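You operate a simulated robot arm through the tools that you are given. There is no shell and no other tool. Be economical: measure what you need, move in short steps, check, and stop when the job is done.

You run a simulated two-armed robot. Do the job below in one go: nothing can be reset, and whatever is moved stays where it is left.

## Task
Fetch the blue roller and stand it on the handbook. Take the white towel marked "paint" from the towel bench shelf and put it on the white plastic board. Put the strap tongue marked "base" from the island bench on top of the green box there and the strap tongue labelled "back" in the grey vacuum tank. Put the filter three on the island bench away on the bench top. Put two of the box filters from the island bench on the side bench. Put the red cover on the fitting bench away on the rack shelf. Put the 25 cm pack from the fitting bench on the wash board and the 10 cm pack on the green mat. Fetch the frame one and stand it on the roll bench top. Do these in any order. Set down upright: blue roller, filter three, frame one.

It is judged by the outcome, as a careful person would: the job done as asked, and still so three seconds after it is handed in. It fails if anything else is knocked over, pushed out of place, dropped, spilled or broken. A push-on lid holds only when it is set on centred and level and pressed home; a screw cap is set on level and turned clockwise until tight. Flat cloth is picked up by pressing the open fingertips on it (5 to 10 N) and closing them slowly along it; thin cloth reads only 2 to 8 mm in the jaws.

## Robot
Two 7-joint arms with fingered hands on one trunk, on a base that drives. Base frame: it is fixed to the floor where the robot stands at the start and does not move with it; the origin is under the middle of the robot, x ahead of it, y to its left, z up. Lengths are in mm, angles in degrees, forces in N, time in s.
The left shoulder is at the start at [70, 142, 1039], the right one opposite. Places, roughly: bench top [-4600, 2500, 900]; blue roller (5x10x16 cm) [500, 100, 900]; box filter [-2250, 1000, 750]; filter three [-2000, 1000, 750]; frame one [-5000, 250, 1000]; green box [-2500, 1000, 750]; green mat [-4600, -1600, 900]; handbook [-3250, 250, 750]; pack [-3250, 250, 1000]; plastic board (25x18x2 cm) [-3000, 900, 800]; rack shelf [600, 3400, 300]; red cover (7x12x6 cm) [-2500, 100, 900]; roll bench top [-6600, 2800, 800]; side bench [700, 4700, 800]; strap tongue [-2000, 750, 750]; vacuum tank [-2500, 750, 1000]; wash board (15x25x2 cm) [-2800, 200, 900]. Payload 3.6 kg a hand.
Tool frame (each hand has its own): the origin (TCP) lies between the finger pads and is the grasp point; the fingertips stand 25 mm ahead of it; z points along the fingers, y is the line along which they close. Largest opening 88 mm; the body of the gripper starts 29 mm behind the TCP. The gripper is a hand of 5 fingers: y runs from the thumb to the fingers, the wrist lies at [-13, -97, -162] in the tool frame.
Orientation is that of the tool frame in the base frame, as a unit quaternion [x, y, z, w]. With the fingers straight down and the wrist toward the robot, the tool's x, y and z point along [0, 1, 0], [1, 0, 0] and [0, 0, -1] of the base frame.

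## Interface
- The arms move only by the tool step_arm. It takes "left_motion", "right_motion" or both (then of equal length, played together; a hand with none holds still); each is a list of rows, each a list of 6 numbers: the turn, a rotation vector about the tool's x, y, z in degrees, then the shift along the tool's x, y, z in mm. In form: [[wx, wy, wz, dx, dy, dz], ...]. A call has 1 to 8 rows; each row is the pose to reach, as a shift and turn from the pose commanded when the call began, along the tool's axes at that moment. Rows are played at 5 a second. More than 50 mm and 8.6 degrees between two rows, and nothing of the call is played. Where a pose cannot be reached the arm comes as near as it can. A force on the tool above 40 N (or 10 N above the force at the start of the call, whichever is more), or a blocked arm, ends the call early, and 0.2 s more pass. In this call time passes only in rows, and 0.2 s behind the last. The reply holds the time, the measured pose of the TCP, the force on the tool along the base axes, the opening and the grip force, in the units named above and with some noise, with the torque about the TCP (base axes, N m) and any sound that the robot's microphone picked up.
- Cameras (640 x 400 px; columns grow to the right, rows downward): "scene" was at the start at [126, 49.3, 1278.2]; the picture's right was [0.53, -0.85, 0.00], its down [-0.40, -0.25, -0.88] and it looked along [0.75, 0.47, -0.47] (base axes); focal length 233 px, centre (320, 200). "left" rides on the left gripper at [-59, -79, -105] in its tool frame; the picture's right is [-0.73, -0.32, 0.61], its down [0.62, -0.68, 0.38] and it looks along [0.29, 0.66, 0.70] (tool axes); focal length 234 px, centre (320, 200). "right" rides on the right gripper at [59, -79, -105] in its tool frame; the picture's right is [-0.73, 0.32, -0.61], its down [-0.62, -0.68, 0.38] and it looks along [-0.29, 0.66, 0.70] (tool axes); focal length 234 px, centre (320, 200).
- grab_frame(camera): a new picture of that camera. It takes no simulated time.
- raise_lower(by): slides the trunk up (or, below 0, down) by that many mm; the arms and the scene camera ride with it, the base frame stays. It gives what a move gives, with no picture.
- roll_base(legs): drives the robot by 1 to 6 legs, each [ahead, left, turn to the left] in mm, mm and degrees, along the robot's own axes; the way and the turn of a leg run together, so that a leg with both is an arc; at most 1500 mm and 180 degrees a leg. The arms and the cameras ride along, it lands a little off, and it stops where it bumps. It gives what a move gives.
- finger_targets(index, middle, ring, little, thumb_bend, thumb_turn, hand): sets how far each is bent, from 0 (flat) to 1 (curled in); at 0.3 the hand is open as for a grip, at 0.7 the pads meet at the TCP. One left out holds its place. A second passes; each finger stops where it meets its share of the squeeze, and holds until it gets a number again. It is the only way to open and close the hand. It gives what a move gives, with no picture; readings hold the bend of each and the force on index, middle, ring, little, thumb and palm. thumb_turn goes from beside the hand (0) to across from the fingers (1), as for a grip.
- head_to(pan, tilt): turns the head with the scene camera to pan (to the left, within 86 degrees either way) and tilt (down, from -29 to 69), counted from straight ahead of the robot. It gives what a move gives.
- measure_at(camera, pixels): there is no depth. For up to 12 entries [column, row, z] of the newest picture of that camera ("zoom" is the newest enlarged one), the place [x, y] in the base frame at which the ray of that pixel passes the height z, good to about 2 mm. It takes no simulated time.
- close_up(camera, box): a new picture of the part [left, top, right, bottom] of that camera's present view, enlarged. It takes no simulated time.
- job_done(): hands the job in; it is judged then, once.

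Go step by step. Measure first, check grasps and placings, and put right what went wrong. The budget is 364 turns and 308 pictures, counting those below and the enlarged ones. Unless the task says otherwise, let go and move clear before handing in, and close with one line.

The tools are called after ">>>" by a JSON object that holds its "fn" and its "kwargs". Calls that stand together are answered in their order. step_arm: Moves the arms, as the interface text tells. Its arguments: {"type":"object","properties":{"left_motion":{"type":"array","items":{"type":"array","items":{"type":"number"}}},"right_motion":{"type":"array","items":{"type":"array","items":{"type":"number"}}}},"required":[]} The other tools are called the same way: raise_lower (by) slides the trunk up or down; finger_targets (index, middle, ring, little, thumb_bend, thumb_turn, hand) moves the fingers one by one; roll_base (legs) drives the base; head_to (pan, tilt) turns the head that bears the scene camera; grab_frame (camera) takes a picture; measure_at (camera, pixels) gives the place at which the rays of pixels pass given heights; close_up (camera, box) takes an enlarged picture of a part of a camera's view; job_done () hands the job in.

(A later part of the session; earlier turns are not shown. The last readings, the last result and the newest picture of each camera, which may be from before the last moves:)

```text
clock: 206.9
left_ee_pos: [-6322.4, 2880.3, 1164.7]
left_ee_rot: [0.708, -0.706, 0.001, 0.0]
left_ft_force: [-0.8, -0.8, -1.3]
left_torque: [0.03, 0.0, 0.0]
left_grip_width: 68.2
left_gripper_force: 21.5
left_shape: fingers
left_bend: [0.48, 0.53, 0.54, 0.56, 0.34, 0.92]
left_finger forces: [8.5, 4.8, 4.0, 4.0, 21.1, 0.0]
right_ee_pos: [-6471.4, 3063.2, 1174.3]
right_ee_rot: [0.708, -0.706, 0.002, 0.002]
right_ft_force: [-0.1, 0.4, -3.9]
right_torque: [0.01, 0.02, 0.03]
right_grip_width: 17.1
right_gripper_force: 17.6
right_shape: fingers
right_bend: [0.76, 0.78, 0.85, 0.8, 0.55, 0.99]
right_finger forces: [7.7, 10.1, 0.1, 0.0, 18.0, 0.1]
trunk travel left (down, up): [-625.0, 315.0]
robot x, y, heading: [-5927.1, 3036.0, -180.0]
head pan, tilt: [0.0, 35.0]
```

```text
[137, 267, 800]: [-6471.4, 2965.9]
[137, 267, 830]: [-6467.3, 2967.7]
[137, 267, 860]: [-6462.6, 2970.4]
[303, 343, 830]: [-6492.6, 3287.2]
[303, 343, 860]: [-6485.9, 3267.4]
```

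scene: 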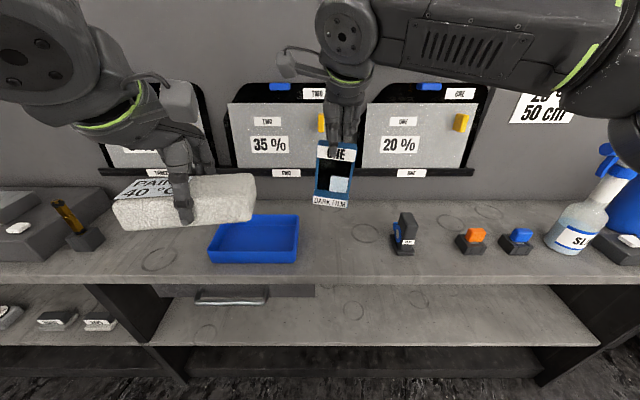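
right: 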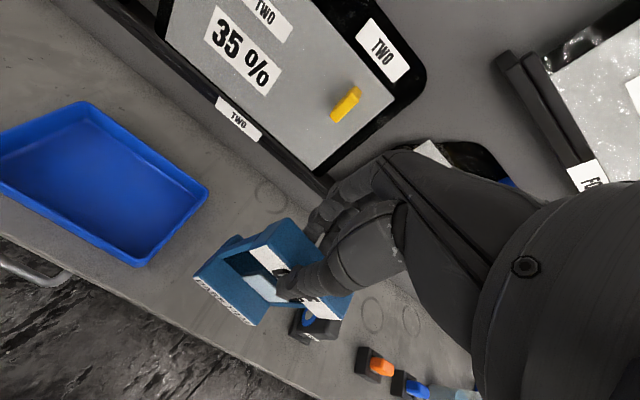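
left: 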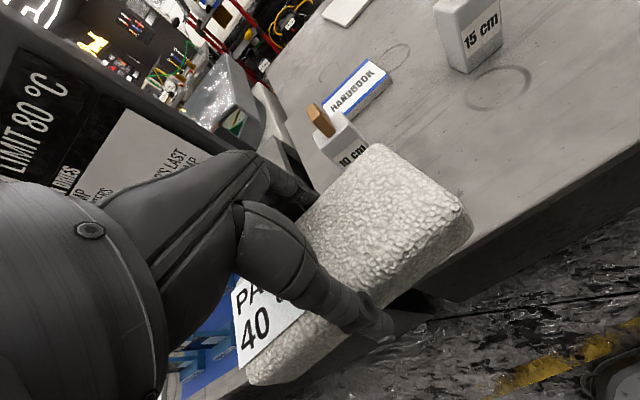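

>>> {"fn": "step_arm", "kwargs": {"right_motion": [[0, 0, 0, -18, 25, 0], [0, 0, 0, -37, 50, 0], [0, 0, 0, -37, 50, 45], [0, 0, 0, -37, 50, 90], [0, 0, 0, -37, 50, 135], [0, 0, 0, -37, 50, 170]]}}

>>> {"fn": "grab_frame", "kwargs": {"camera": "right"}}

>>> {"fn": "close_up", "kwargs": {"camera": "scene", "box": [260, 170, 420, 290]}}

```text
clock: 208.3
left_ee_pos: [-6324.0, 2879.9, 1164.9]
left_ee_rot: [0.708, -0.706, 0.001, -0.001]
left_ft_force: [-0.2, -0.3, -1.8]
left_torque: [-0.01, 0.04, -0.01]
left_grip_width: 68.6
left_gripper_force: 21.5
left_shape: fingers
left_bend: [0.48, 0.53, 0.54, 0.56, 0.34, 0.92]
left_finger forces: [8.4, 4.9, 4.1, 4.0, 21.2, 0.0]
right_ee_pos: [-6520.2, 3099.8, 1003.9]
right_ee_rot: [0.708, -0.706, 0.001, 0.002]
right_ft_force: [0.3, 0.0, -2.9]
right_torque: [0.01, 0.03, -0.01]
right_grip_width: 17.3
right_gripper_force: 17.5
right_shape: fingers
right_bend: [0.76, 0.78, 0.85, 0.8, 0.55, 0.99]
right_finger forces: [8.0, 10.0, 0.0, 0.0, 17.9, 0.0]
trunk travel left (down, up): [-625.0, 315.0]
robot x, y, heading: [-5926.4, 3038.4, -179.9]
head pan, tilt: [0.0, 35.0]
```

```text
190 pictures are left
```

right: 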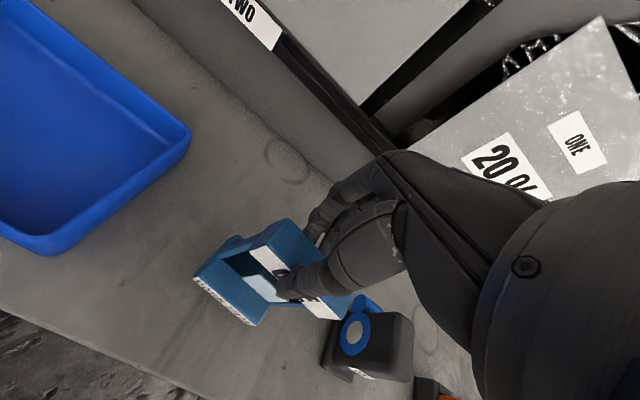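

```text
3.33 times, centred on (340, 230) of scene
```

zoom: 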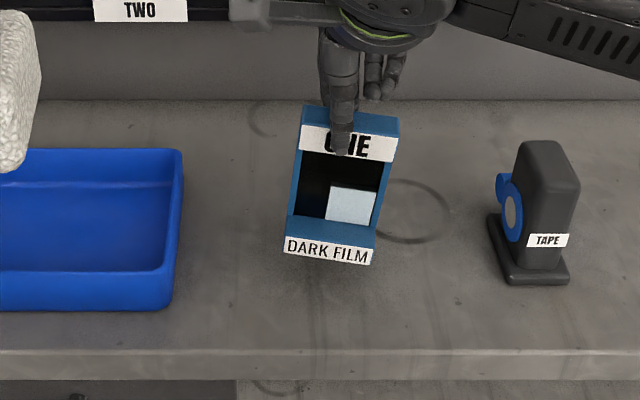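

The frame hangs tilted a few degrees clockwise. I'll counter-rotate 4° and descend.

>>> {"fn": "step_arm", "kwargs": {"right_motion": [[0, -4, 0, 9, 0, 5], [0, -4, 0, 9, 0, 15]]}}

>>> {"fn": "close_up", "kwargs": {"camera": "scene", "box": [260, 170, 420, 290]}}

```text
clock: 208.9
left_ee_pos: [-6323.6, 2881.0, 1164.4]
left_ee_rot: [0.708, -0.706, 0.002, 0.0]
left_ft_force: [-0.1, 0.4, -1.0]
left_torque: [0.01, 0.04, 0.03]
left_grip_width: 68.6
left_gripper_force: 21.6
left_shape: fingers
left_bend: [0.48, 0.53, 0.54, 0.56, 0.34, 0.92]
left_finger forces: [8.5, 4.9, 4.1, 4.0, 21.1, 0.0]
right_ee_pos: [-6518.8, 3091.3, 988.3]
right_ee_rot: [-0.706, 0.707, 0.024, 0.024]
right_ft_force: [-0.4, 0.3, -4.0]
right_torque: [-0.06, 0.06, -0.02]
right_grip_width: 17.1
right_gripper_force: 17.5
right_shape: fingers
right_bend: [0.76, 0.78, 0.85, 0.8, 0.55, 0.99]
right_finger forces: [8.3, 9.6, 0.0, 0.0, 17.9, 0.0]
trunk travel left (down, up): [-625.0, 315.0]
robot x, y, heading: [-5927.5, 3039.5, -179.9]
head pan, tilt: [0.0, 35.0]
```

```text
3.33 times, centred on (340, 230) of scene
```

zoom: 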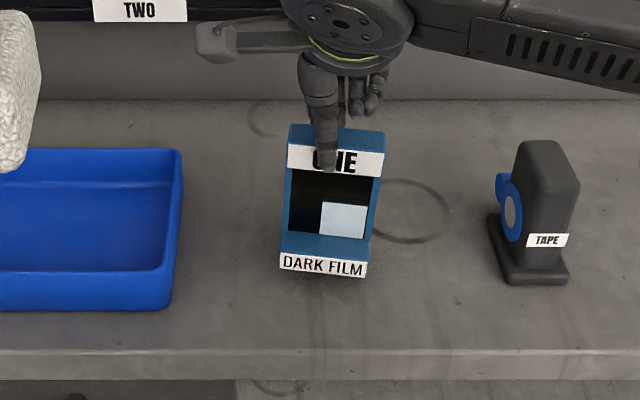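

>>> {"fn": "step_arm", "kwargs": {"right_motion": [[0, -2, 0, 3, 0, 4], [0, -2, 0, 3, 0, 8]]}}

```text
clock: 209.5
left_ee_pos: [-6323.3, 2880.7, 1165.5]
left_ee_rot: [0.708, -0.707, 0.001, 0.0]
left_ft_force: [-0.7, 0.1, -1.9]
left_torque: [-0.01, 0.03, 0.01]
left_grip_width: 68.6
left_gripper_force: 21.0
left_shape: fingers
left_bend: [0.48, 0.53, 0.54, 0.56, 0.34, 0.92]
left_finger forces: [8.5, 4.9, 4.1, 4.0, 21.2, 0.0]
right_ee_pos: [-6520.2, 3088.3, 981.3]
right_ee_rot: [0.707, -0.706, -0.035, -0.036]
right_ft_force: [0.4, -0.2, -3.2]
right_torque: [-0.01, 0.05, 0.01]
right_grip_width: 17.2
right_gripper_force: 18.0
right_shape: fingers
right_bend: [0.76, 0.78, 0.85, 0.8, 0.55, 0.99]
right_finger forces: [8.3, 9.4, 0.0, 0.1, 17.9, 0.1]
trunk travel left (down, up): [-625.0, 315.0]
robot x, y, heading: [-5925.1, 3042.3, -179.9]
head pan, tilt: [0.0, 35.0]
```

>>> {"fn": "step_arm", "kwargs": {"right_motion": [[0, 0, 0, 0, 0, 3], [0, 0, 0, 0, 0, 6]]}}

>>> {"fn": "close_up", "kwargs": {"camera": "scene", "box": [260, 170, 420, 290]}}

```text
clock: 210.1
left_ee_pos: [-6324.2, 2881.3, 1165.9]
left_ee_rot: [0.708, -0.706, 0.0, 0.0]
left_ft_force: [0.5, 0.1, -2.1]
left_torque: [-0.01, 0.0, 0.02]
left_grip_width: 68.7
left_gripper_force: 21.6
left_shape: fingers
left_bend: [0.48, 0.53, 0.54, 0.56, 0.34, 0.92]
left_finger forces: [8.4, 4.9, 4.1, 4.0, 21.3, 0.0]
right_ee_pos: [-6519.8, 3088.7, 974.7]
right_ee_rot: [0.707, -0.706, -0.035, -0.035]
right_ft_force: [-0.2, -1.0, -3.2]
right_torque: [-0.03, 0.01, 0.02]
right_grip_width: 17.1
right_gripper_force: 17.5
right_shape: fingers
right_bend: [0.76, 0.78, 0.85, 0.8, 0.55, 0.99]
right_finger forces: [8.3, 9.2, 0.0, 0.0, 17.9, 0.0]
trunk travel left (down, up): [-625.0, 315.0]
robot x, y, heading: [-5928.4, 3039.0, -180.0]
head pan, tilt: [0.0, 35.0]
```

```text
3.33 times, centred on (340, 230) of scene
```

zoom: 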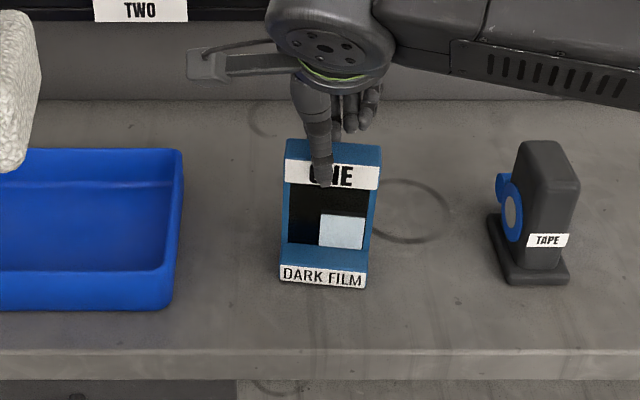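

Still free; I'll keep descending in small steps, one call at a time.

>>> {"fn": "step_arm", "kwargs": {"right_motion": [[0, 0, 0, 0, 0, 3], [0, 0, 0, 0, 0, 6]]}}

```text
clock: 210.7
left_ee_pos: [-6320.9, 2879.4, 1165.9]
left_ee_rot: [0.708, -0.707, 0.001, 0.001]
left_ft_force: [-0.2, 0.1, -1.6]
left_torque: [0.01, 0.0, -0.01]
left_grip_width: 68.5
left_gripper_force: 21.6
left_shape: fingers
left_bend: [0.48, 0.53, 0.54, 0.56, 0.34, 0.92]
left_finger forces: [8.5, 4.9, 4.1, 3.9, 21.2, 0.0]
right_ee_pos: [-6519.2, 3089.3, 972.9]
right_ee_rot: [0.707, -0.706, -0.037, -0.034]
right_ft_force: [-3.2, -0.8, 14.5]
right_torque: [-0.01, -0.21, -0.04]
right_grip_width: 17.2
right_gripper_force: 20.8
right_shape: fingers
right_bend: [0.77, 0.79, 0.85, 0.8, 0.55, 0.99]
right_finger forces: [9.4, 13.3, 0.0, 0.0, 19.1, 0.1]
trunk travel left (down, up): [-625.0, 315.0]
robot x, y, heading: [-5925.8, 3039.2, -179.8]
head pan, tilt: [0.0, 35.0]
```

>>> {"fn": "step_arm", "kwargs": {"right_motion": [[0, 0, 0, 0, 0, -2]]}}

>>> {"fn": "finger_targets", "kwargs": {"hand": "right", "index": 0.6, "middle": 0.6, "ring": 0.6, "little": 0.6, "thumb_bend": 0.48}}

>>> {"fn": "close_up", "kwargs": {"camera": "scene", "box": [260, 170, 420, 290]}}

```text
clock: 211.1
left_ee_pos: [-6321.8, 2880.4, 1165.2]
left_ee_rot: [0.708, -0.706, 0.0, 0.001]
left_ft_force: [-1.4, -0.2, -1.6]
left_torque: [0.01, 0.02, 0.01]
left_grip_width: 68.5
left_gripper_force: 21.3
left_shape: fingers
left_bend: [0.48, 0.53, 0.54, 0.56, 0.34, 0.92]
left_finger forces: [8.3, 4.9, 4.1, 4.1, 21.3, 0.1]
right_ee_pos: [-6519.3, 3088.7, 972.2]
right_ee_rot: [0.706, -0.706, -0.036, -0.035]
right_ft_force: [-3.1, -1.9, 12.0]
right_torque: [-0.02, -0.11, -0.01]
right_grip_width: 17.4
right_gripper_force: 21.1
right_shape: fingers
right_bend: [0.77, 0.79, 0.85, 0.8, 0.55, 0.99]
right_finger forces: [9.4, 12.8, 0.0, 0.0, 19.3, 0.0]
trunk travel left (down, up): [-625.0, 315.0]
robot x, y, heading: [-5926.6, 3042.1, -180.0]
head pan, tilt: [0.0, 35.0]
```

```text
clock: 212.1
left_ee_pos: [-6320.8, 2880.6, 1165.4]
left_ee_rot: [0.708, -0.706, 0.001, 0.0]
left_ft_force: [-0.5, -1.3, -1.9]
left_torque: [0.01, 0.01, -0.01]
left_grip_width: 68.2
left_gripper_force: 21.5
left_shape: fingers
left_bend: [0.48, 0.53, 0.54, 0.56, 0.34, 0.92]
left_finger forces: [8.4, 4.9, 4.1, 4.0, 21.3, 0.1]
right_ee_pos: [-6517.8, 3089.7, 973.4]
right_ee_rot: [0.707, -0.706, -0.036, -0.035]
right_ft_force: [2.3, 0.3, 9.9]
right_torque: [0.16, -0.08, -0.03]
right_grip_width: 32.4
right_gripper_force: 4.2
right_shape: fingers
right_bend: [0.6, 0.6, 0.78, 0.6, 0.48, 1.0]
right_finger forces: [0.1, 0.0, 9.2, 0.1, 0.0, 0.1]
trunk travel left (down, up): [-625.0, 315.0]
robot x, y, heading: [-5922.9, 3039.3, -179.8]
head pan, tilt: [0.0, 35.0]
```

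```text
3.33 times, centred on (340, 230) of scene
```

zoom: 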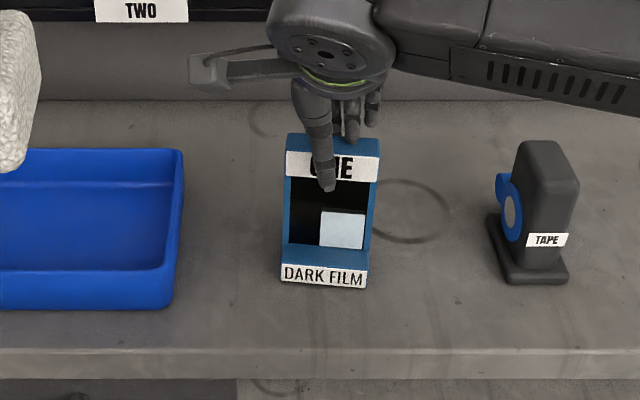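

The ring finger (9 N, bend 0.78) is hooked under the header bar. I'll re-curl it, lower the hand 8 mm, then open it.

>>> {"fn": "finger_targets", "kwargs": {"hand": "right", "ring": 0.84}}

>>> {"fn": "step_arm", "kwargs": {"right_motion": [[0, 0, 0, 0, 0, 4], [0, 0, 0, 0, 0, 8]]}}

>>> {"fn": "finger_targets", "kwargs": {"hand": "right", "ring": 0.7}}

>>> {"fn": "close_up", "kwargs": {"camera": "scene", "box": [260, 170, 420, 290]}}

>>> {"fn": "grab_frame", "kwargs": {"camera": "right"}}

```text
clock: 213.1
left_ee_pos: [-6321.9, 2880.4, 1165.4]
left_ee_rot: [0.708, -0.707, 0.001, 0.0]
left_ft_force: [0.5, 0.7, -1.1]
left_torque: [0.0, 0.03, 0.0]
left_grip_width: 68.6
left_gripper_force: 21.5
left_shape: fingers
left_bend: [0.48, 0.53, 0.54, 0.56, 0.34, 0.92]
left_finger forces: [8.5, 4.9, 4.1, 4.0, 21.2, 0.0]
right_ee_pos: [-6519.2, 3089.8, 971.2]
right_ee_rot: [0.707, -0.705, -0.036, -0.035]
right_ft_force: [-0.1, 0.1, 0.0]
right_torque: [-0.01, -0.01, 0.03]
right_grip_width: 32.8
right_gripper_force: 0.1
right_shape: fingers
right_bend: [0.6, 0.6, 0.84, 0.6, 0.48, 1.0]
right_finger forces: [0.0, 0.0, 0.1, 0.0, 0.1, 0.0]
trunk travel left (down, up): [-625.0, 315.0]
robot x, y, heading: [-5924.7, 3038.5, -180.1]
head pan, tilt: [0.0, 35.0]
```

```text
clock: 213.7
left_ee_pos: [-6322.8, 2880.9, 1165.9]
left_ee_rot: [0.708, -0.707, 0.001, 0.001]
left_ft_force: [0.9, 0.3, -2.0]
left_torque: [-0.03, 0.02, 0.0]
left_grip_width: 68.4
left_gripper_force: 21.9
left_shape: fingers
left_bend: [0.48, 0.53, 0.54, 0.56, 0.34, 0.92]
left_finger forces: [8.4, 4.9, 4.2, 4.0, 21.1, 0.1]
right_ee_pos: [-6520.3, 3089.3, 964.3]
right_ee_rot: [0.707, -0.706, -0.036, -0.035]
right_ft_force: [-0.6, -1.0, -0.1]
right_torque: [0.01, 0.01, -0.01]
right_grip_width: 32.3
right_gripper_force: 0.1
right_shape: fingers
right_bend: [0.6, 0.6, 0.84, 0.6, 0.48, 1.0]
right_finger forces: [0.1, 0.0, 0.3, 0.1, 0.0, 0.0]
trunk travel left (down, up): [-625.0, 315.0]
robot x, y, heading: [-5929.4, 3041.2, -179.8]
head pan, tilt: [0.0, 35.0]
```

```text
clock: 214.7
left_ee_pos: [-6318.8, 2879.4, 1165.5]
left_ee_rot: [0.708, -0.707, 0.0, 0.0]
left_ft_force: [-0.6, -0.1, -1.1]
left_torque: [0.06, 0.0, 0.01]
left_grip_width: 68.4
left_gripper_force: 20.7
left_shape: fingers
left_bend: [0.48, 0.53, 0.54, 0.56, 0.34, 0.92]
left_finger forces: [8.4, 4.8, 4.0, 4.0, 21.1, 0.1]
right_ee_pos: [-6518.1, 3087.6, 965.3]
right_ee_rot: [0.707, -0.706, -0.038, -0.035]
right_ft_force: [3.4, -0.6, 18.1]
right_torque: [0.38, 0.04, -0.09]
right_grip_width: 32.5
right_gripper_force: 9.0
right_shape: fingers
right_bend: [0.6, 0.6, 0.8, 0.6, 0.48, 1.0]
right_finger forces: [0.0, 0.0, 18.1, 0.1, 0.0, 0.0]
trunk travel left (down, up): [-625.0, 315.0]
robot x, y, heading: [-5927.2, 3041.3, -179.9]
head pan, tilt: [0.0, 35.0]
```

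```text
3.33 times, centred on (340, 230) of scene
```

zoom: 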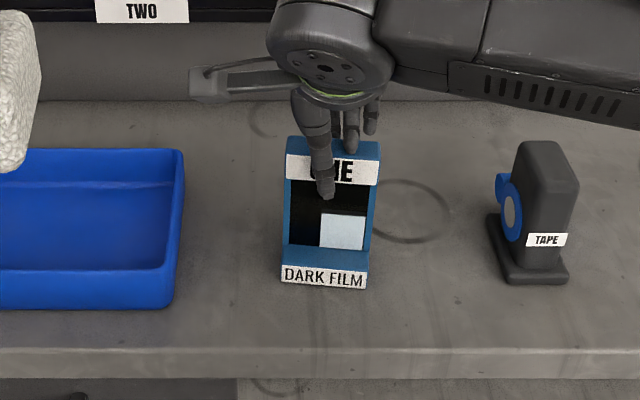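

```text
184 pictures are left
```

right: 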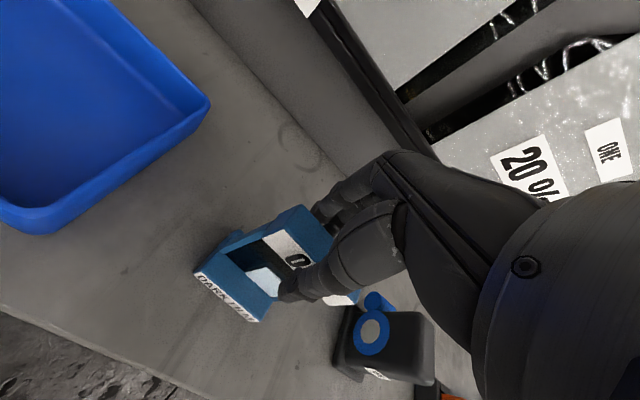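

The force pushes the hand up, so the ring finger is above the bar, not hooked. I'll re-curl it and simply raise the hand.

>>> {"fn": "finger_targets", "kwargs": {"hand": "right", "index": 0.3, "middle": 0.3, "ring": 0.85, "little": 0.3, "thumb_bend": 0.35}}

>>> {"fn": "step_arm", "kwargs": {"right_motion": [[0, 0, 0, 0, 0, -10]]}}

>>> {"fn": "close_up", "kwargs": {"camera": "scene", "box": [260, 170, 420, 290]}}

```text
clock: 215.7
left_ee_pos: [-6321.8, 2880.7, 1166.6]
left_ee_rot: [0.708, -0.706, 0.001, -0.001]
left_ft_force: [0.7, -0.6, -1.8]
left_torque: [0.01, 0.02, -0.01]
left_grip_width: 68.4
left_gripper_force: 21.3
left_shape: fingers
left_bend: [0.48, 0.54, 0.54, 0.56, 0.34, 0.92]
left_finger forces: [8.4, 4.9, 4.0, 4.0, 21.2, 0.0]
right_ee_pos: [-6520.0, 3087.2, 962.9]
right_ee_rot: [0.707, -0.705, -0.036, -0.036]
right_ft_force: [0.4, -0.5, -1.0]
right_torque: [0.01, 0.02, 0.0]
right_grip_width: 79.0
right_gripper_force: 0.2
right_shape: fingers
right_bend: [0.3, 0.3, 0.85, 0.3, 0.35, 0.98]
right_finger forces: [0.0, 0.0, 0.0, 0.0, 0.0, 0.0]
trunk travel left (down, up): [-625.0, 315.0]
robot x, y, heading: [-5925.5, 3039.7, -180.1]
head pan, tilt: [0.0, 35.0]
```

```text
clock: 216.1
left_ee_pos: [-6321.9, 2880.8, 1166.4]
left_ee_rot: [0.707, -0.707, 0.001, 0.0]
left_ft_force: [-0.2, 0.1, -1.3]
left_torque: [0.04, 0.03, 0.0]
left_grip_width: 68.6
left_gripper_force: 21.4
left_shape: fingers
left_bend: [0.48, 0.54, 0.54, 0.56, 0.34, 0.92]
left_finger forces: [8.4, 4.9, 4.1, 4.0, 21.1, 0.0]
right_ee_pos: [-6519.3, 3087.0, 973.8]
right_ee_rot: [0.706, -0.706, -0.036, -0.036]
right_ft_force: [0.6, 0.8, 0.1]
right_torque: [-0.01, 0.03, -0.04]
right_grip_width: 78.9
right_gripper_force: 0.0
right_shape: fingers
right_bend: [0.3, 0.3, 0.85, 0.3, 0.35, 0.98]
right_finger forces: [0.1, 0.1, 0.0, 0.1, 0.0, 0.0]
trunk travel left (down, up): [-625.0, 315.0]
robot x, y, heading: [-5924.8, 3041.6, -179.9]
head pan, tilt: [0.0, 35.0]
```

```text
3.33 times, centred on (340, 230) of scene
```

zoom: 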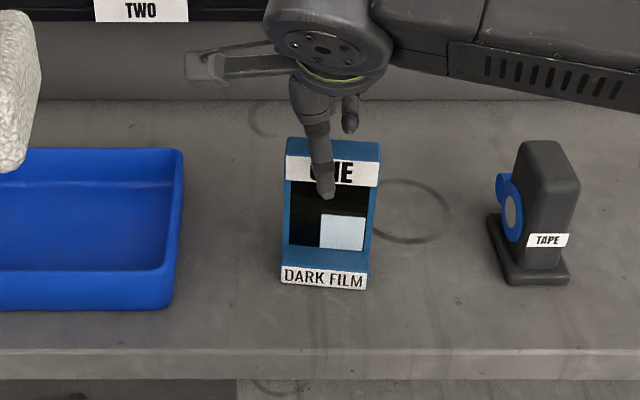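

Free of force. I'll raise clear and open fully.

>>> {"fn": "step_arm", "kwargs": {"right_motion": [[0, 0, 0, 0, 0, -15], [0, 0, 0, 0, 0, -40], [0, 3, 0, 0, 0, -80], [0, 6, 0, 0, 0, -120], [0, 6, 0, 0, -40, -150]]}}

>>> {"fn": "finger_targets", "kwargs": {"hand": "right", "ring": 0.3, "thumb_bend": 0.3}}

>>> {"fn": "grab_frame", "kwargs": {"camera": "scene"}}

```text
clock: 217.3
left_ee_pos: [-6320.3, 2880.5, 1166.7]
left_ee_rot: [0.708, -0.707, -0.001, 0.001]
left_ft_force: [0.5, 0.4, 0.2]
left_torque: [0.0, 0.04, 0.01]
left_grip_width: 68.6
left_gripper_force: 21.1
left_shape: fingers
left_bend: [0.48, 0.54, 0.54, 0.56, 0.34, 0.92]
left_finger forces: [8.4, 4.8, 4.2, 4.1, 21.2, 0.0]
right_ee_pos: [-6479.1, 3073.2, 1124.5]
right_ee_rot: [0.708, -0.706, 0.001, 0.002]
right_ft_force: [0.8, 0.2, -0.3]
right_torque: [0.02, 0.02, -0.01]
right_grip_width: 79.2
right_gripper_force: 0.0
right_shape: fingers
right_bend: [0.3, 0.3, 0.85, 0.3, 0.35, 0.98]
right_finger forces: [0.0, 0.0, 0.0, 0.0, 0.0, 0.0]
trunk travel left (down, up): [-625.0, 315.0]
robot x, y, heading: [-5927.6, 3039.7, -180.0]
head pan, tilt: [0.0, 35.0]
```

```text
clock: 218.3
left_ee_pos: [-6322.4, 2879.9, 1164.7]
left_ee_rot: [0.708, -0.706, 0.0, -0.001]
left_ft_force: [0.5, 0.3, -1.6]
left_torque: [-0.01, 0.03, -0.01]
left_grip_width: 68.5
left_gripper_force: 21.2
left_shape: fingers
left_bend: [0.48, 0.54, 0.54, 0.56, 0.34, 0.92]
left_finger forces: [8.4, 4.9, 4.0, 4.0, 21.2, 0.1]
right_ee_pos: [-6481.4, 3073.8, 1121.3]
right_ee_rot: [0.708, -0.706, 0.001, 0.001]
right_ft_force: [-0.8, 0.7, -1.6]
right_torque: [-0.01, 0.04, -0.04]
right_grip_width: 84.3
right_gripper_force: 0.1
right_shape: fingers
right_bend: [0.3, 0.3, 0.3, 0.3, 0.3, 0.98]
right_finger forces: [0.1, 0.1, 0.0, 0.1, 0.1, 0.0]
trunk travel left (down, up): [-625.0, 315.0]
robot x, y, heading: [-5929.6, 3039.0, -180.1]
head pan, tilt: [0.0, 35.0]
```

```text
182 pictures are left
```

scene: 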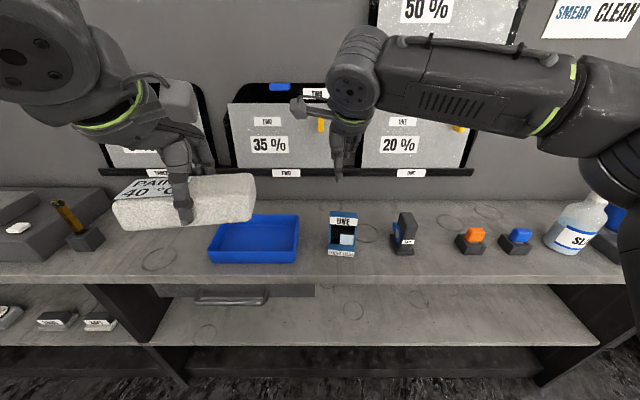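

Frame one stands on the roll bench top. Now I'll back off, move south along the corridor, turn to face south and look along the aisle north of the island.

>>> {"fn": "roll_base", "kwargs": {"legs": [[-280, 0, 0], [0, 1350, 0], [0, 0, 90]]}}

>>> {"fn": "head_to", "kwargs": {"pan": 60, "tilt": 25}}

>>> {"fn": "grab_frame", "kwargs": {"camera": "scene"}}

```text
clock: 230.4
left_ee_pos: [-5461.0, 1302.8, 1164.9]
left_ee_rot: [1.0, 0.014, 0.001, -0.001]
left_ft_force: [0.6, 0.0, -1.1]
left_torque: [-0.03, 0.03, -0.04]
left_grip_width: 68.4
left_gripper_force: 21.2
left_shape: fingers
left_bend: [0.48, 0.54, 0.54, 0.56, 0.34, 0.92]
left_finger forces: [8.5, 4.7, 4.0, 4.2, 21.1, 0.0]
right_ee_pos: [-5650.3, 1137.6, 1122.3]
right_ee_rot: [1.0, 0.015, 0.002, 0.0]
right_ft_force: [0.4, 0.0, 0.7]
right_torque: [0.01, -0.02, -0.02]
right_grip_width: 84.4
right_gripper_force: 0.1
right_shape: fingers
right_bend: [0.3, 0.3, 0.3, 0.3, 0.3, 0.98]
right_finger forces: [0.0, 0.0, 0.0, 0.0, 0.0, 0.0]
trunk travel left (down, up): [-625.0, 315.0]
robot x, y, heading: [-5627.0, 1698.1, -88.3]
head pan, tilt: [0.0, 35.0]
```

```text
clock: 231.7
left_ee_pos: [-5460.6, 1303.0, 1164.8]
left_ee_rot: [1.0, 0.015, 0.001, -0.001]
left_ft_force: [0.7, 0.6, -1.0]
left_torque: [0.01, 0.02, -0.03]
left_grip_width: 68.5
left_gripper_force: 21.2
left_shape: fingers
left_bend: [0.48, 0.54, 0.54, 0.56, 0.34, 0.92]
left_finger forces: [8.4, 4.8, 4.0, 4.0, 21.1, 0.0]
right_ee_pos: [-5650.9, 1139.4, 1121.1]
right_ee_rot: [1.0, 0.016, 0.001, 0.0]
right_ft_force: [0.6, -0.5, 0.0]
right_torque: [0.01, -0.02, 0.01]
right_grip_width: 84.6
right_gripper_force: 0.0
right_shape: fingers
right_bend: [0.3, 0.3, 0.3, 0.3, 0.3, 0.98]
right_finger forces: [0.0, 0.0, 0.1, 0.0, 0.1, 0.1]
trunk travel left (down, up): [-625.0, 315.0]
robot x, y, heading: [-5630.6, 1694.3, -88.3]
head pan, tilt: [60.0, 25.0]
```

```text
181 pictures are left
```

scene: 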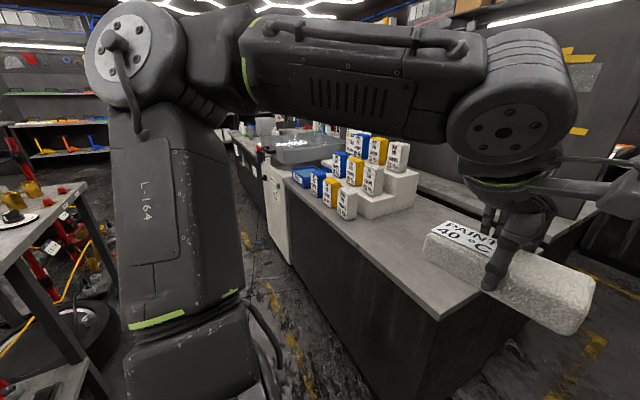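

>>> {"fn": "measure_at", "kwargs": {"camera": "scene", "pixels": [[437, 318, 850], [270, 150, 850], [245, 260, 0], [100, 395, 0], [80, 185, 850], [5, 270, 850], [300, 380, 0], [262, 285, 0]]}}

```text
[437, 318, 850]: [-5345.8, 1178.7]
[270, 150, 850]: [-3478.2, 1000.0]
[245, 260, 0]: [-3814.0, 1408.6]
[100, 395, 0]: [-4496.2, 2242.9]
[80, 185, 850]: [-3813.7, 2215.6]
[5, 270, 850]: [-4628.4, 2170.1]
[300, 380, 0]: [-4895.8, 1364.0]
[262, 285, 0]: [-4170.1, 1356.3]
```

>>> {"fn": "roll_base", "kwargs": {"legs": [[-130, 0, -1.7], [0, 1300, 0], [0, 1300, 0]]}}

>>> {"fn": "head_to", "kwargs": {"pan": 0, "tilt": 30}}

>>> {"fn": "grab_frame", "kwargs": {"camera": "scene"}}

```text
clock: 245.4
left_ee_pos: [-2820.9, 1446.6, 1165.0]
left_ee_rot: [1.0, 0.005, 0.001, -0.001]
left_ft_force: [0.7, 0.4, -1.8]
left_torque: [-0.01, 0.01, 0.01]
left_grip_width: 68.2
left_gripper_force: 21.5
left_shape: fingers
left_bend: [0.48, 0.54, 0.54, 0.56, 0.34, 0.92]
left_finger forces: [8.4, 4.8, 4.0, 4.2, 21.1, 0.0]
right_ee_pos: [-3012.2, 1285.7, 1122.5]
right_ee_rot: [1.0, 0.004, 0.002, 0.0]
right_ft_force: [-0.5, -0.4, 0.2]
right_torque: [0.0, -0.03, 0.02]
right_grip_width: 84.5
right_gripper_force: 0.1
right_shape: fingers
right_bend: [0.3, 0.3, 0.3, 0.3, 0.3, 0.98]
right_finger forces: [0.0, 0.0, 0.1, 0.0, 0.0, 0.0]
trunk travel left (down, up): [-625.0, 315.0]
robot x, y, heading: [-2981.9, 1842.0, -89.5]
head pan, tilt: [60.0, 25.0]
```

```text
clock: 246.8
left_ee_pos: [-2819.8, 1447.0, 1164.8]
left_ee_rot: [1.0, 0.005, 0.001, -0.001]
left_ft_force: [0.3, 0.0, -1.4]
left_torque: [-0.04, -0.01, 0.01]
left_grip_width: 68.2
left_gripper_force: 21.3
left_shape: fingers
left_bend: [0.48, 0.54, 0.54, 0.56, 0.34, 0.92]
left_finger forces: [8.4, 4.8, 4.0, 4.1, 21.0, 0.0]
right_ee_pos: [-3012.3, 1285.8, 1122.1]
right_ee_rot: [1.0, 0.003, 0.002, 0.0]
right_ft_force: [-0.6, -0.3, 0.3]
right_torque: [-0.01, 0.0, 0.01]
right_grip_width: 84.3
right_gripper_force: 0.0
right_shape: fingers
right_bend: [0.3, 0.3, 0.3, 0.3, 0.3, 0.98]
right_finger forces: [0.0, 0.0, 0.0, 0.1, 0.1, 0.1]
trunk travel left (down, up): [-625.0, 315.0]
robot x, y, heading: [-2981.7, 1838.6, -89.4]
head pan, tilt: [0.0, 30.0]
```

```text
180 pictures are left
```

scene: 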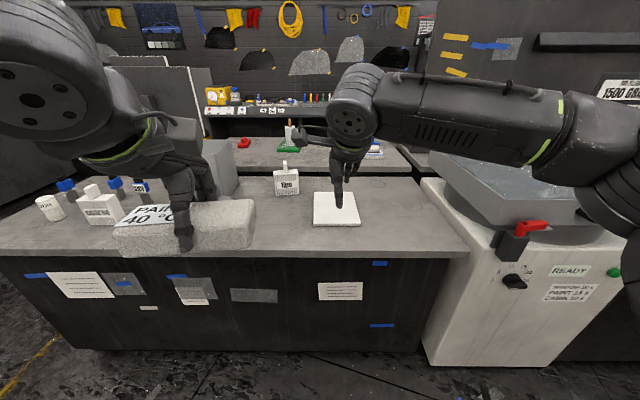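

>>> {"fn": "measure_at", "kwargs": {"camera": "scene", "pixels": [[313, 194, 870], [357, 192, 870], [361, 225, 870], [314, 225, 870], [340, 250, 850], [335, 345, 0]]}}

>>> {"fn": "roll_base", "kwargs": {"legs": [[330, 0, 0]]}}

>>> {"fn": "head_to", "kwargs": {"pan": 0, "tilt": 38}}

>>> {"fn": "grab_frame", "kwargs": {"camera": "scene"}}

>>> {"fn": "grab_frame", "kwargs": {"camera": "left"}}

```text
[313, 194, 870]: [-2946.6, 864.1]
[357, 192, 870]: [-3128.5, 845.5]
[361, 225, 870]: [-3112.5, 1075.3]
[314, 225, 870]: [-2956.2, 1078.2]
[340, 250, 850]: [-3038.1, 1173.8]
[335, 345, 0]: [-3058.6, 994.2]
```

```text
clock: 248.9
left_ee_pos: [-2819.0, 1116.3, 1165.7]
left_ee_rot: [1.0, 0.003, 0.001, 0.0]
left_ft_force: [0.3, 0.1, -1.3]
left_torque: [0.02, 0.02, 0.0]
left_grip_width: 68.5
left_gripper_force: 21.1
left_shape: fingers
left_bend: [0.48, 0.54, 0.54, 0.56, 0.34, 0.92]
left_finger forces: [8.5, 4.8, 4.0, 4.1, 21.1, 0.0]
right_ee_pos: [-3011.7, 956.4, 1122.9]
right_ee_rot: [1.0, 0.002, 0.002, 0.0]
right_ft_force: [0.4, -0.5, 0.6]
right_torque: [0.02, -0.02, 0.01]
right_grip_width: 84.4
right_gripper_force: 0.1
right_shape: fingers
right_bend: [0.3, 0.3, 0.3, 0.3, 0.3, 0.98]
right_finger forces: [0.1, 0.0, 0.1, 0.1, 0.1, 0.0]
trunk travel left (down, up): [-625.0, 315.0]
robot x, y, heading: [-2978.6, 1511.9, -89.6]
head pan, tilt: [0.0, 30.0]
```

```text
clock: 249.6
left_ee_pos: [-2819.2, 1114.9, 1164.6]
left_ee_rot: [1.0, 0.003, 0.002, -0.001]
left_ft_force: [-0.2, 0.0, -1.5]
left_torque: [-0.01, 0.01, -0.01]
left_grip_width: 68.4
left_gripper_force: 20.1
left_shape: fingers
left_bend: [0.48, 0.54, 0.54, 0.56, 0.34, 0.92]
left_finger forces: [8.3, 4.8, 4.0, 4.2, 21.2, 0.0]
right_ee_pos: [-3012.6, 955.9, 1122.1]
right_ee_rot: [1.0, 0.002, 0.001, 0.0]
right_ft_force: [0.4, 0.2, -0.6]
right_torque: [-0.01, 0.0, 0.0]
right_grip_width: 84.4
right_gripper_force: 0.0
right_shape: fingers
right_bend: [0.3, 0.3, 0.3, 0.3, 0.3, 0.98]
right_finger forces: [0.0, 0.0, 0.0, 0.0, 0.0, 0.0]
trunk travel left (down, up): [-625.0, 315.0]
robot x, y, heading: [-2980.1, 1509.8, -89.8]
head pan, tilt: [0.0, 38.0]
```

```text
179 pictures are left
```

scene: 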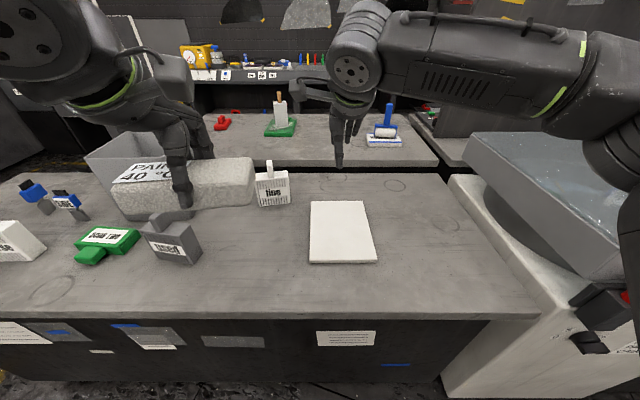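

```text
178 pictures are left
```

left: 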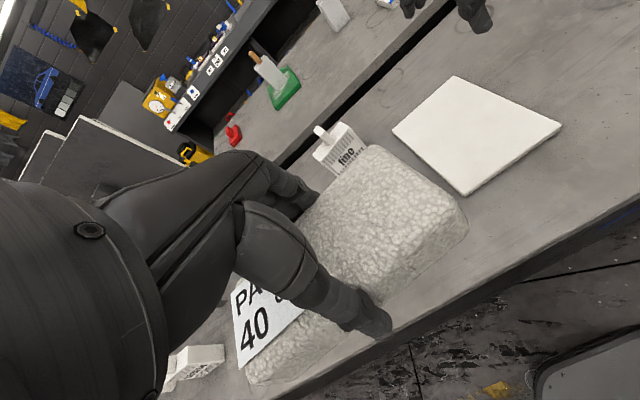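

>>> {"fn": "measure_at", "kwargs": {"camera": "scene", "pixels": [[309, 262, 840], [309, 262, 870], [376, 262, 840], [376, 262, 870], [312, 202, 870], [366, 202, 870]]}}

>>> {"fn": "measure_at", "kwargs": {"camera": "left", "pixels": [[464, 193, 840], [464, 193, 870], [561, 126, 870], [453, 77, 870], [393, 128, 840], [393, 128, 870]]}}

```text
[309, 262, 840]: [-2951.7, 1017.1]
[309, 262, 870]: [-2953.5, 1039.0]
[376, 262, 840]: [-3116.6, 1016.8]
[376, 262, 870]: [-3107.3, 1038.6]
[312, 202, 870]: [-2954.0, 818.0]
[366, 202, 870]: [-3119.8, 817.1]
```

```text
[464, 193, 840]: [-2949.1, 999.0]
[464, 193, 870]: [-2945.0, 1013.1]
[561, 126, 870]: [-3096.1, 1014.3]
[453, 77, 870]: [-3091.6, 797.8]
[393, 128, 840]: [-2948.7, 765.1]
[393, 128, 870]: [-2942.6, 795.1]
```

>>> {"fn": "step_arm", "kwargs": {"right_motion": [[0, 0, 0, 0, -45, -10], [0, 0, 0, 0, -90, -15], [0, 0, 0, 0, -135, -15], [0, 0, 0, 0, -180, -15], [0, 0, 0, 0, -220, -15]]}}

>>> {"fn": "roll_base", "kwargs": {"legs": [[0, -160, 0]]}}

>>> {"fn": "step_arm", "kwargs": {"left_motion": [[0, 0, 0, -10, 40, 0], [0, 0, 0, -25, 80, 20], [0, 0, 0, -40, 120, 40], [0, 0, 0, -50, 160, 60], [0, 0, 0, -50, 200, 80]]}}

>>> {"fn": "grab_frame", "kwargs": {"camera": "scene"}}

>>> {"fn": "grab_frame", "kwargs": {"camera": "left"}}

```text
clock: 250.8
left_ee_pos: [-2819.9, 1116.9, 1166.1]
left_ee_rot: [1.0, 0.003, 0.0, 0.0]
left_ft_force: [0.2, -0.3, -1.5]
left_torque: [-0.03, 0.04, 0.03]
left_grip_width: 68.2
left_gripper_force: 20.9
left_shape: fingers
left_bend: [0.48, 0.54, 0.54, 0.56, 0.34, 0.92]
left_finger forces: [8.4, 4.9, 4.0, 4.1, 20.9, 0.0]
right_ee_pos: [-3012.7, 1177.1, 1138.1]
right_ee_rot: [1.0, 0.002, 0.003, 0.0]
right_ft_force: [-0.1, -0.2, 0.8]
right_torque: [-0.03, 0.01, 0.01]
right_grip_width: 84.3
right_gripper_force: 0.1
right_shape: fingers
right_bend: [0.3, 0.3, 0.3, 0.3, 0.3, 0.98]
right_finger forces: [0.0, 0.1, 0.0, 0.0, 0.1, 0.0]
trunk travel left (down, up): [-625.0, 315.0]
robot x, y, heading: [-2979.9, 1509.5, -89.8]
head pan, tilt: [0.0, 38.0]
```

```text
clock: 252.2
left_ee_pos: [-2977.9, 1115.1, 1164.6]
left_ee_rot: [1.0, 0.004, 0.0, -0.001]
left_ft_force: [0.2, -0.7, -1.6]
left_torque: [-0.01, 0.01, 0.0]
left_grip_width: 68.1
left_gripper_force: 20.9
left_shape: fingers
left_bend: [0.48, 0.54, 0.54, 0.56, 0.34, 0.92]
left_finger forces: [8.4, 4.8, 4.1, 4.1, 21.0, 0.1]
right_ee_pos: [-3172.8, 1173.0, 1136.8]
right_ee_rot: [1.0, 0.002, 0.001, 0.0]
right_ft_force: [0.2, -0.2, -0.5]
right_torque: [0.03, -0.04, -0.01]
right_grip_width: 84.7
right_gripper_force: 0.1
right_shape: fingers
right_bend: [0.3, 0.3, 0.3, 0.3, 0.3, 0.98]
right_finger forces: [0.1, 0.0, 0.0, 0.1, 0.0, 0.1]
trunk travel left (down, up): [-625.0, 315.0]
robot x, y, heading: [-3143.1, 1508.2, -89.7]
head pan, tilt: [0.0, 38.0]
```

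```text
clock: 253.4
left_ee_pos: [-3027.2, 922.2, 1087.3]
left_ee_rot: [1.0, 0.004, 0.0, -0.001]
left_ft_force: [0.5, -0.6, -1.7]
left_torque: [-0.06, 0.02, -0.03]
left_grip_width: 68.4
left_gripper_force: 22.0
left_shape: fingers
left_bend: [0.48, 0.54, 0.54, 0.56, 0.35, 0.92]
left_finger forces: [8.5, 4.9, 4.1, 4.1, 21.3, 0.1]
left hand out of reach, approached as far as the arm can: row 5
right_ee_pos: [-3173.1, 1172.1, 1137.5]
right_ee_rot: [1.0, 0.003, 0.001, -0.001]
right_ft_force: [-0.4, -0.4, -0.4]
right_torque: [-0.01, 0.0, 0.01]
right_grip_width: 84.6
right_gripper_force: 0.1
right_shape: fingers
right_bend: [0.3, 0.3, 0.3, 0.3, 0.3, 0.98]
right_finger forces: [0.0, 0.0, 0.1, 0.0, 0.0, 0.1]
trunk travel left (down, up): [-625.0, 315.0]
robot x, y, heading: [-3140.2, 1509.8, -89.5]
head pan, tilt: [0.0, 38.0]
```

```text
177 pictures are left
```

scene: 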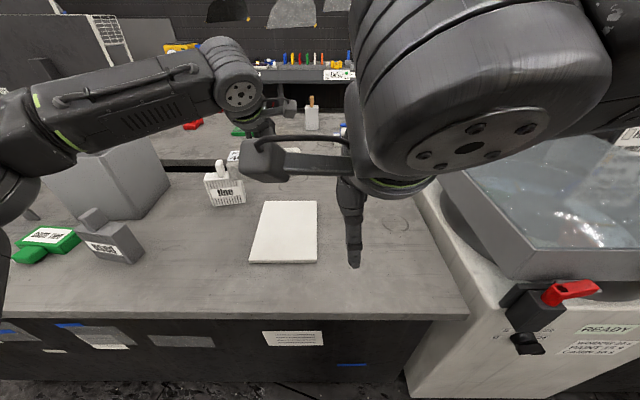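

```text
176 pictures are left
```

left: 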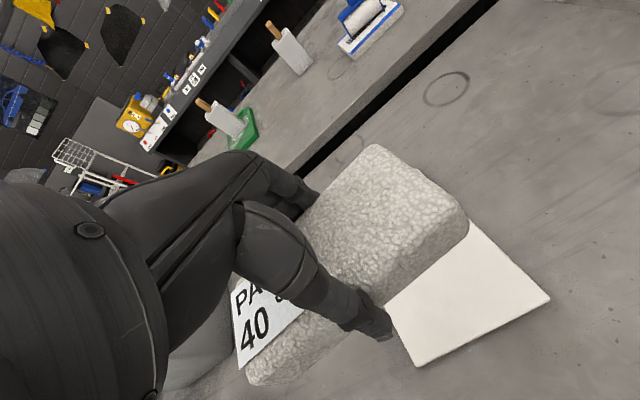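

>>> {"fn": "measure_at", "kwargs": {"camera": "left", "pixels": [[417, 366, 840], [417, 366, 870], [549, 298, 840], [549, 298, 870]]}}

>>> {"fn": "measure_at", "kwargs": {"camera": "scene", "pixels": [[249, 262, 840], [249, 262, 870], [316, 262, 840], [316, 262, 870], [316, 202, 840], [316, 202, 870]]}}

```text
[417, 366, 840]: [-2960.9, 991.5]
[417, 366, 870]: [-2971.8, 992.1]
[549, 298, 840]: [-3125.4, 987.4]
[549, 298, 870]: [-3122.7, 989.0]
```

```text
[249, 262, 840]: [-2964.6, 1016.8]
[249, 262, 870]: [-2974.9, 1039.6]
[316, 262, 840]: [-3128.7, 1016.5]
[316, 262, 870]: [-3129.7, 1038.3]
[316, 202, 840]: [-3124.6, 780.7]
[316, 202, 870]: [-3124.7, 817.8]
```

The left camera says the board's near edge is y≈990, so the board top is z≈803 (bench about 783). I'll drive 90 mm closer, then lower the towel over it.

>>> {"fn": "roll_base", "kwargs": {"legs": [[90, 0, -0.4]]}}

>>> {"fn": "step_arm", "kwargs": {"left_motion": [[0, 0, 0, -8, -15, 40], [0, 0, 0, -14, -30, 80], [0, 0, 0, -14, -40, 120], [0, 0, 0, -14, -40, 160], [0, 0, 0, -14, -40, 195]]}}

>>> {"fn": "grab_frame", "kwargs": {"camera": "left"}}

>>> {"fn": "grab_frame", "kwargs": {"camera": "scene"}}

```text
clock: 254.6
left_ee_pos: [-3031.4, 833.6, 1088.2]
left_ee_rot: [1.0, -0.001, -0.001, -0.001]
left_ft_force: [0.0, -0.7, -1.5]
left_torque: [0.02, 0.03, -0.02]
left_grip_width: 68.0
left_gripper_force: 21.5
left_shape: fingers
left_bend: [0.48, 0.54, 0.54, 0.56, 0.35, 0.92]
left_finger forces: [8.5, 4.9, 4.1, 4.0, 21.2, 0.0]
right_ee_pos: [-3174.0, 1083.7, 1137.5]
right_ee_rot: [1.0, 0.0, 0.001, 0.0]
right_ft_force: [0.4, 0.0, 0.0]
right_torque: [0.02, -0.04, -0.02]
right_grip_width: 84.6
right_gripper_force: 0.1
right_shape: fingers
right_bend: [0.3, 0.3, 0.3, 0.3, 0.3, 0.98]
right_finger forces: [0.0, 0.0, 0.1, 0.1, 0.0, 0.0]
trunk travel left (down, up): [-625.0, 315.0]
robot x, y, heading: [-3139.9, 1419.4, -89.9]
head pan, tilt: [0.0, 38.0]
```

```text
clock: 255.8
left_ee_pos: [-3034.9, 881.0, 899.1]
left_ee_rot: [1.0, 0.0, 0.0, 0.0]
left_ft_force: [0.2, -1.2, -2.1]
left_torque: [-0.01, 0.01, -0.01]
left_grip_width: 68.5
left_gripper_force: 22.0
left_shape: fingers
left_bend: [0.48, 0.54, 0.54, 0.56, 0.35, 0.92]
left_finger forces: [8.7, 4.9, 4.1, 4.0, 21.4, 0.0]
left hand out of reach, approached as far as the arm can: row 5
right_ee_pos: [-3174.9, 1083.0, 1136.7]
right_ee_rot: [1.0, 0.0, 0.002, 0.0]
right_ft_force: [1.0, -0.5, -0.2]
right_torque: [-0.02, -0.02, 0.06]
right_grip_width: 84.5
right_gripper_force: 0.0
right_shape: fingers
right_bend: [0.3, 0.3, 0.3, 0.3, 0.3, 0.98]
right_finger forces: [0.0, 0.0, 0.0, 0.0, 0.0, 0.1]
trunk travel left (down, up): [-625.0, 315.0]
robot x, y, heading: [-3140.1, 1415.4, -90.0]
head pan, tilt: [0.0, 38.0]
```

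```text
175 pictures are left
```

left: 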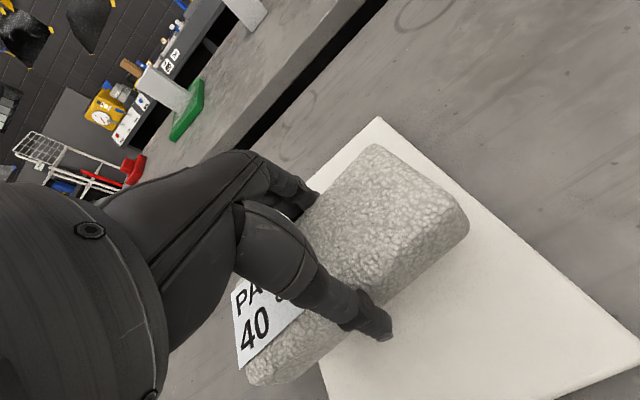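

```text
174 pictures are left
```

scene: 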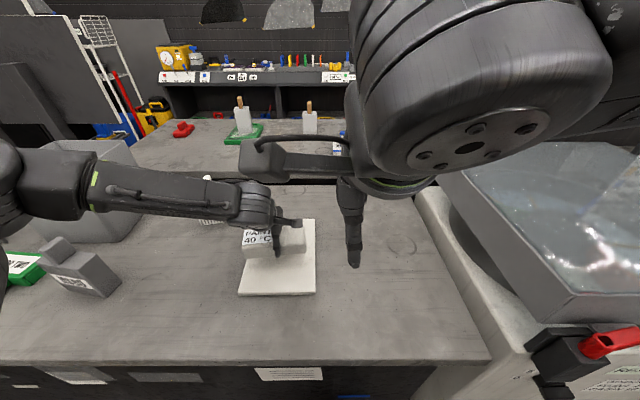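

>>> {"fn": "raise_lower", "kwargs": {"by": -50}}

>>> {"fn": "step_arm", "kwargs": {"left_motion": [[0, 0, 0, -12, 0, 0]]}}

>>> {"fn": "close_up", "kwargs": {"camera": "scene", "box": [180, 160, 380, 310]}}

```text
clock: 256.7
left_ee_pos: [-3035.6, 883.3, 852.8]
left_ee_rot: [1.0, 0.001, -0.001, 0.003]
left_ft_force: [1.3, 1.0, 26.3]
left_torque: [-0.42, -0.2, -0.13]
left_grip_width: 69.9
left_gripper_force: 25.4
left_shape: fingers
left_bend: [0.47, 0.52, 0.53, 0.56, 0.34, 0.93]
left_finger forces: [8.4, 6.4, 5.0, 3.9, 26.8, 0.1]
right_ee_pos: [-3175.9, 1086.6, 1089.5]
right_ee_rot: [1.0, 0.0, 0.002, 0.002]
right_ft_force: [0.2, 0.3, -0.3]
right_torque: [0.01, 0.0, 0.01]
right_grip_width: 84.6
right_gripper_force: 0.0
right_shape: fingers
right_bend: [0.3, 0.3, 0.3, 0.3, 0.3, 0.98]
right_finger forces: [0.0, 0.1, 0.0, 0.0, 0.0, 0.0]
trunk travel left (down, up): [-575.0, 365.0]
robot x, y, heading: [-3139.9, 1419.8, -90.3]
head pan, tilt: [0.0, 38.0]
```

```text
clock: 257.1
left_ee_pos: [-3037.6, 885.6, 854.5]
left_ee_rot: [1.0, 0.001, 0.0, 0.0]
left_ft_force: [3.7, -3.5, 14.5]
left_torque: [-0.52, -0.26, 0.02]
left_grip_width: 69.8
left_gripper_force: 23.9
left_shape: fingers
left_bend: [0.46, 0.52, 0.52, 0.56, 0.35, 0.93]
left_finger forces: [10.1, 6.8, 5.3, 4.3, 22.0, 0.0]
left hand out of reach, approached as far as the arm can: row 1
right_ee_pos: [-3173.3, 1085.0, 1087.2]
right_ee_rot: [1.0, 0.001, 0.001, 0.0]
right_ft_force: [0.0, -0.1, 0.1]
right_torque: [0.03, -0.02, 0.02]
right_grip_width: 84.6
right_gripper_force: 0.1
right_shape: fingers
right_bend: [0.3, 0.3, 0.3, 0.3, 0.3, 0.98]
right_finger forces: [0.1, 0.1, 0.0, 0.0, 0.0, 0.1]
trunk travel left (down, up): [-575.0, 365.0]
robot x, y, heading: [-3144.2, 1419.7, -89.9]
head pan, tilt: [0.0, 38.0]
```

```text
2.67 times, centred on (280, 235) of scene
```

zoom: 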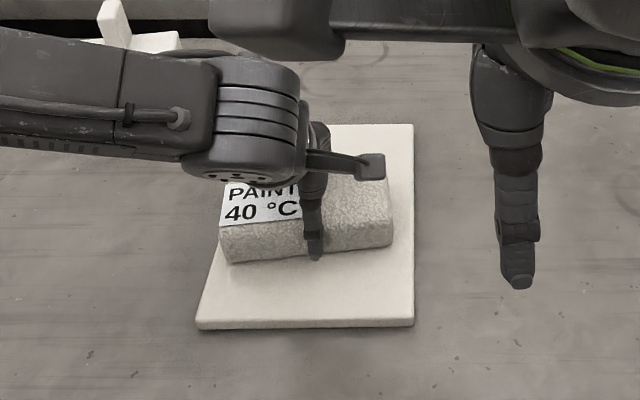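

The towel is on the board (14 N contact) and well within its outline. I'll release and rise.

>>> {"fn": "finger_targets", "kwargs": {"hand": "left", "index": 0.3, "middle": 0.3, "ring": 0.3, "little": 0.3, "thumb_bend": 0.26, "thumb_turn": 1}}

>>> {"fn": "step_arm", "kwargs": {"left_motion": [[0, 0, 0, 0, 0, -20], [0, 0, 0, 0, 0, -60], [0, 0, 0, 0, 0, -100], [0, 0, 0, 0, -40, -130], [0, 0, 0, 0, -80, -150]]}}

>>> {"fn": "grab_frame", "kwargs": {"camera": "scene"}}

```text
clock: 258.1
left_ee_pos: [-3038.6, 886.1, 854.3]
left_ee_rot: [1.0, 0.001, 0.0, 0.0]
left_ft_force: [0.0, 0.3, 0.6]
left_torque: [-0.02, 0.02, 0.01]
left_grip_width: 88.3
left_gripper_force: 0.7
left_shape: fingers
left_bend: [0.3, 0.3, 0.3, 0.3, 0.25, 0.97]
left_finger forces: [0.0, 0.0, 0.0, 0.1, 0.5, 0.0]
right_ee_pos: [-3174.9, 1083.4, 1087.7]
right_ee_rot: [1.0, 0.0, 0.001, 0.0]
right_ft_force: [0.1, 0.4, -0.7]
right_torque: [0.01, 0.02, -0.01]
right_grip_width: 84.6
right_gripper_force: 0.1
right_shape: fingers
right_bend: [0.3, 0.3, 0.3, 0.3, 0.3, 0.98]
right_finger forces: [0.1, 0.0, 0.0, 0.1, 0.0, 0.0]
trunk travel left (down, up): [-575.0, 365.0]
robot x, y, heading: [-3141.6, 1421.8, -89.9]
head pan, tilt: [0.0, 38.0]
```

```text
clock: 259.3
left_ee_pos: [-3041.4, 968.9, 1003.8]
left_ee_rot: [1.0, 0.0, 0.0, 0.001]
left_ft_force: [0.0, 0.0, -0.2]
left_torque: [-0.01, 0.01, -0.01]
left_grip_width: 87.7
left_gripper_force: 0.0
left_shape: fingers
left_bend: [0.3, 0.3, 0.3, 0.3, 0.26, 0.97]
left_finger forces: [0.0, 0.0, 0.0, 0.0, 0.1, 0.1]
right_ee_pos: [-3176.8, 1085.7, 1087.1]
right_ee_rot: [1.0, 0.0, 0.002, 0.001]
right_ft_force: [-0.1, 0.1, 0.3]
right_torque: [0.04, -0.01, -0.03]
right_grip_width: 84.7
right_gripper_force: 0.1
right_shape: fingers
right_bend: [0.3, 0.3, 0.3, 0.3, 0.3, 0.98]
right_finger forces: [0.1, 0.0, 0.0, 0.1, 0.0, 0.1]
trunk travel left (down, up): [-575.0, 365.0]
robot x, y, heading: [-3142.4, 1415.2, -90.0]
head pan, tilt: [0.0, 38.0]
```

```text
172 pictures are left
```

scene: 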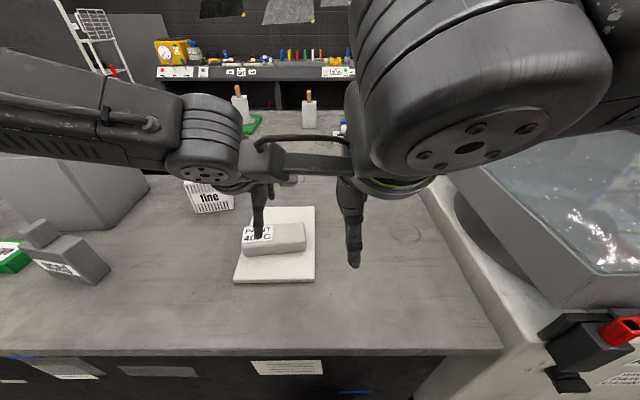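

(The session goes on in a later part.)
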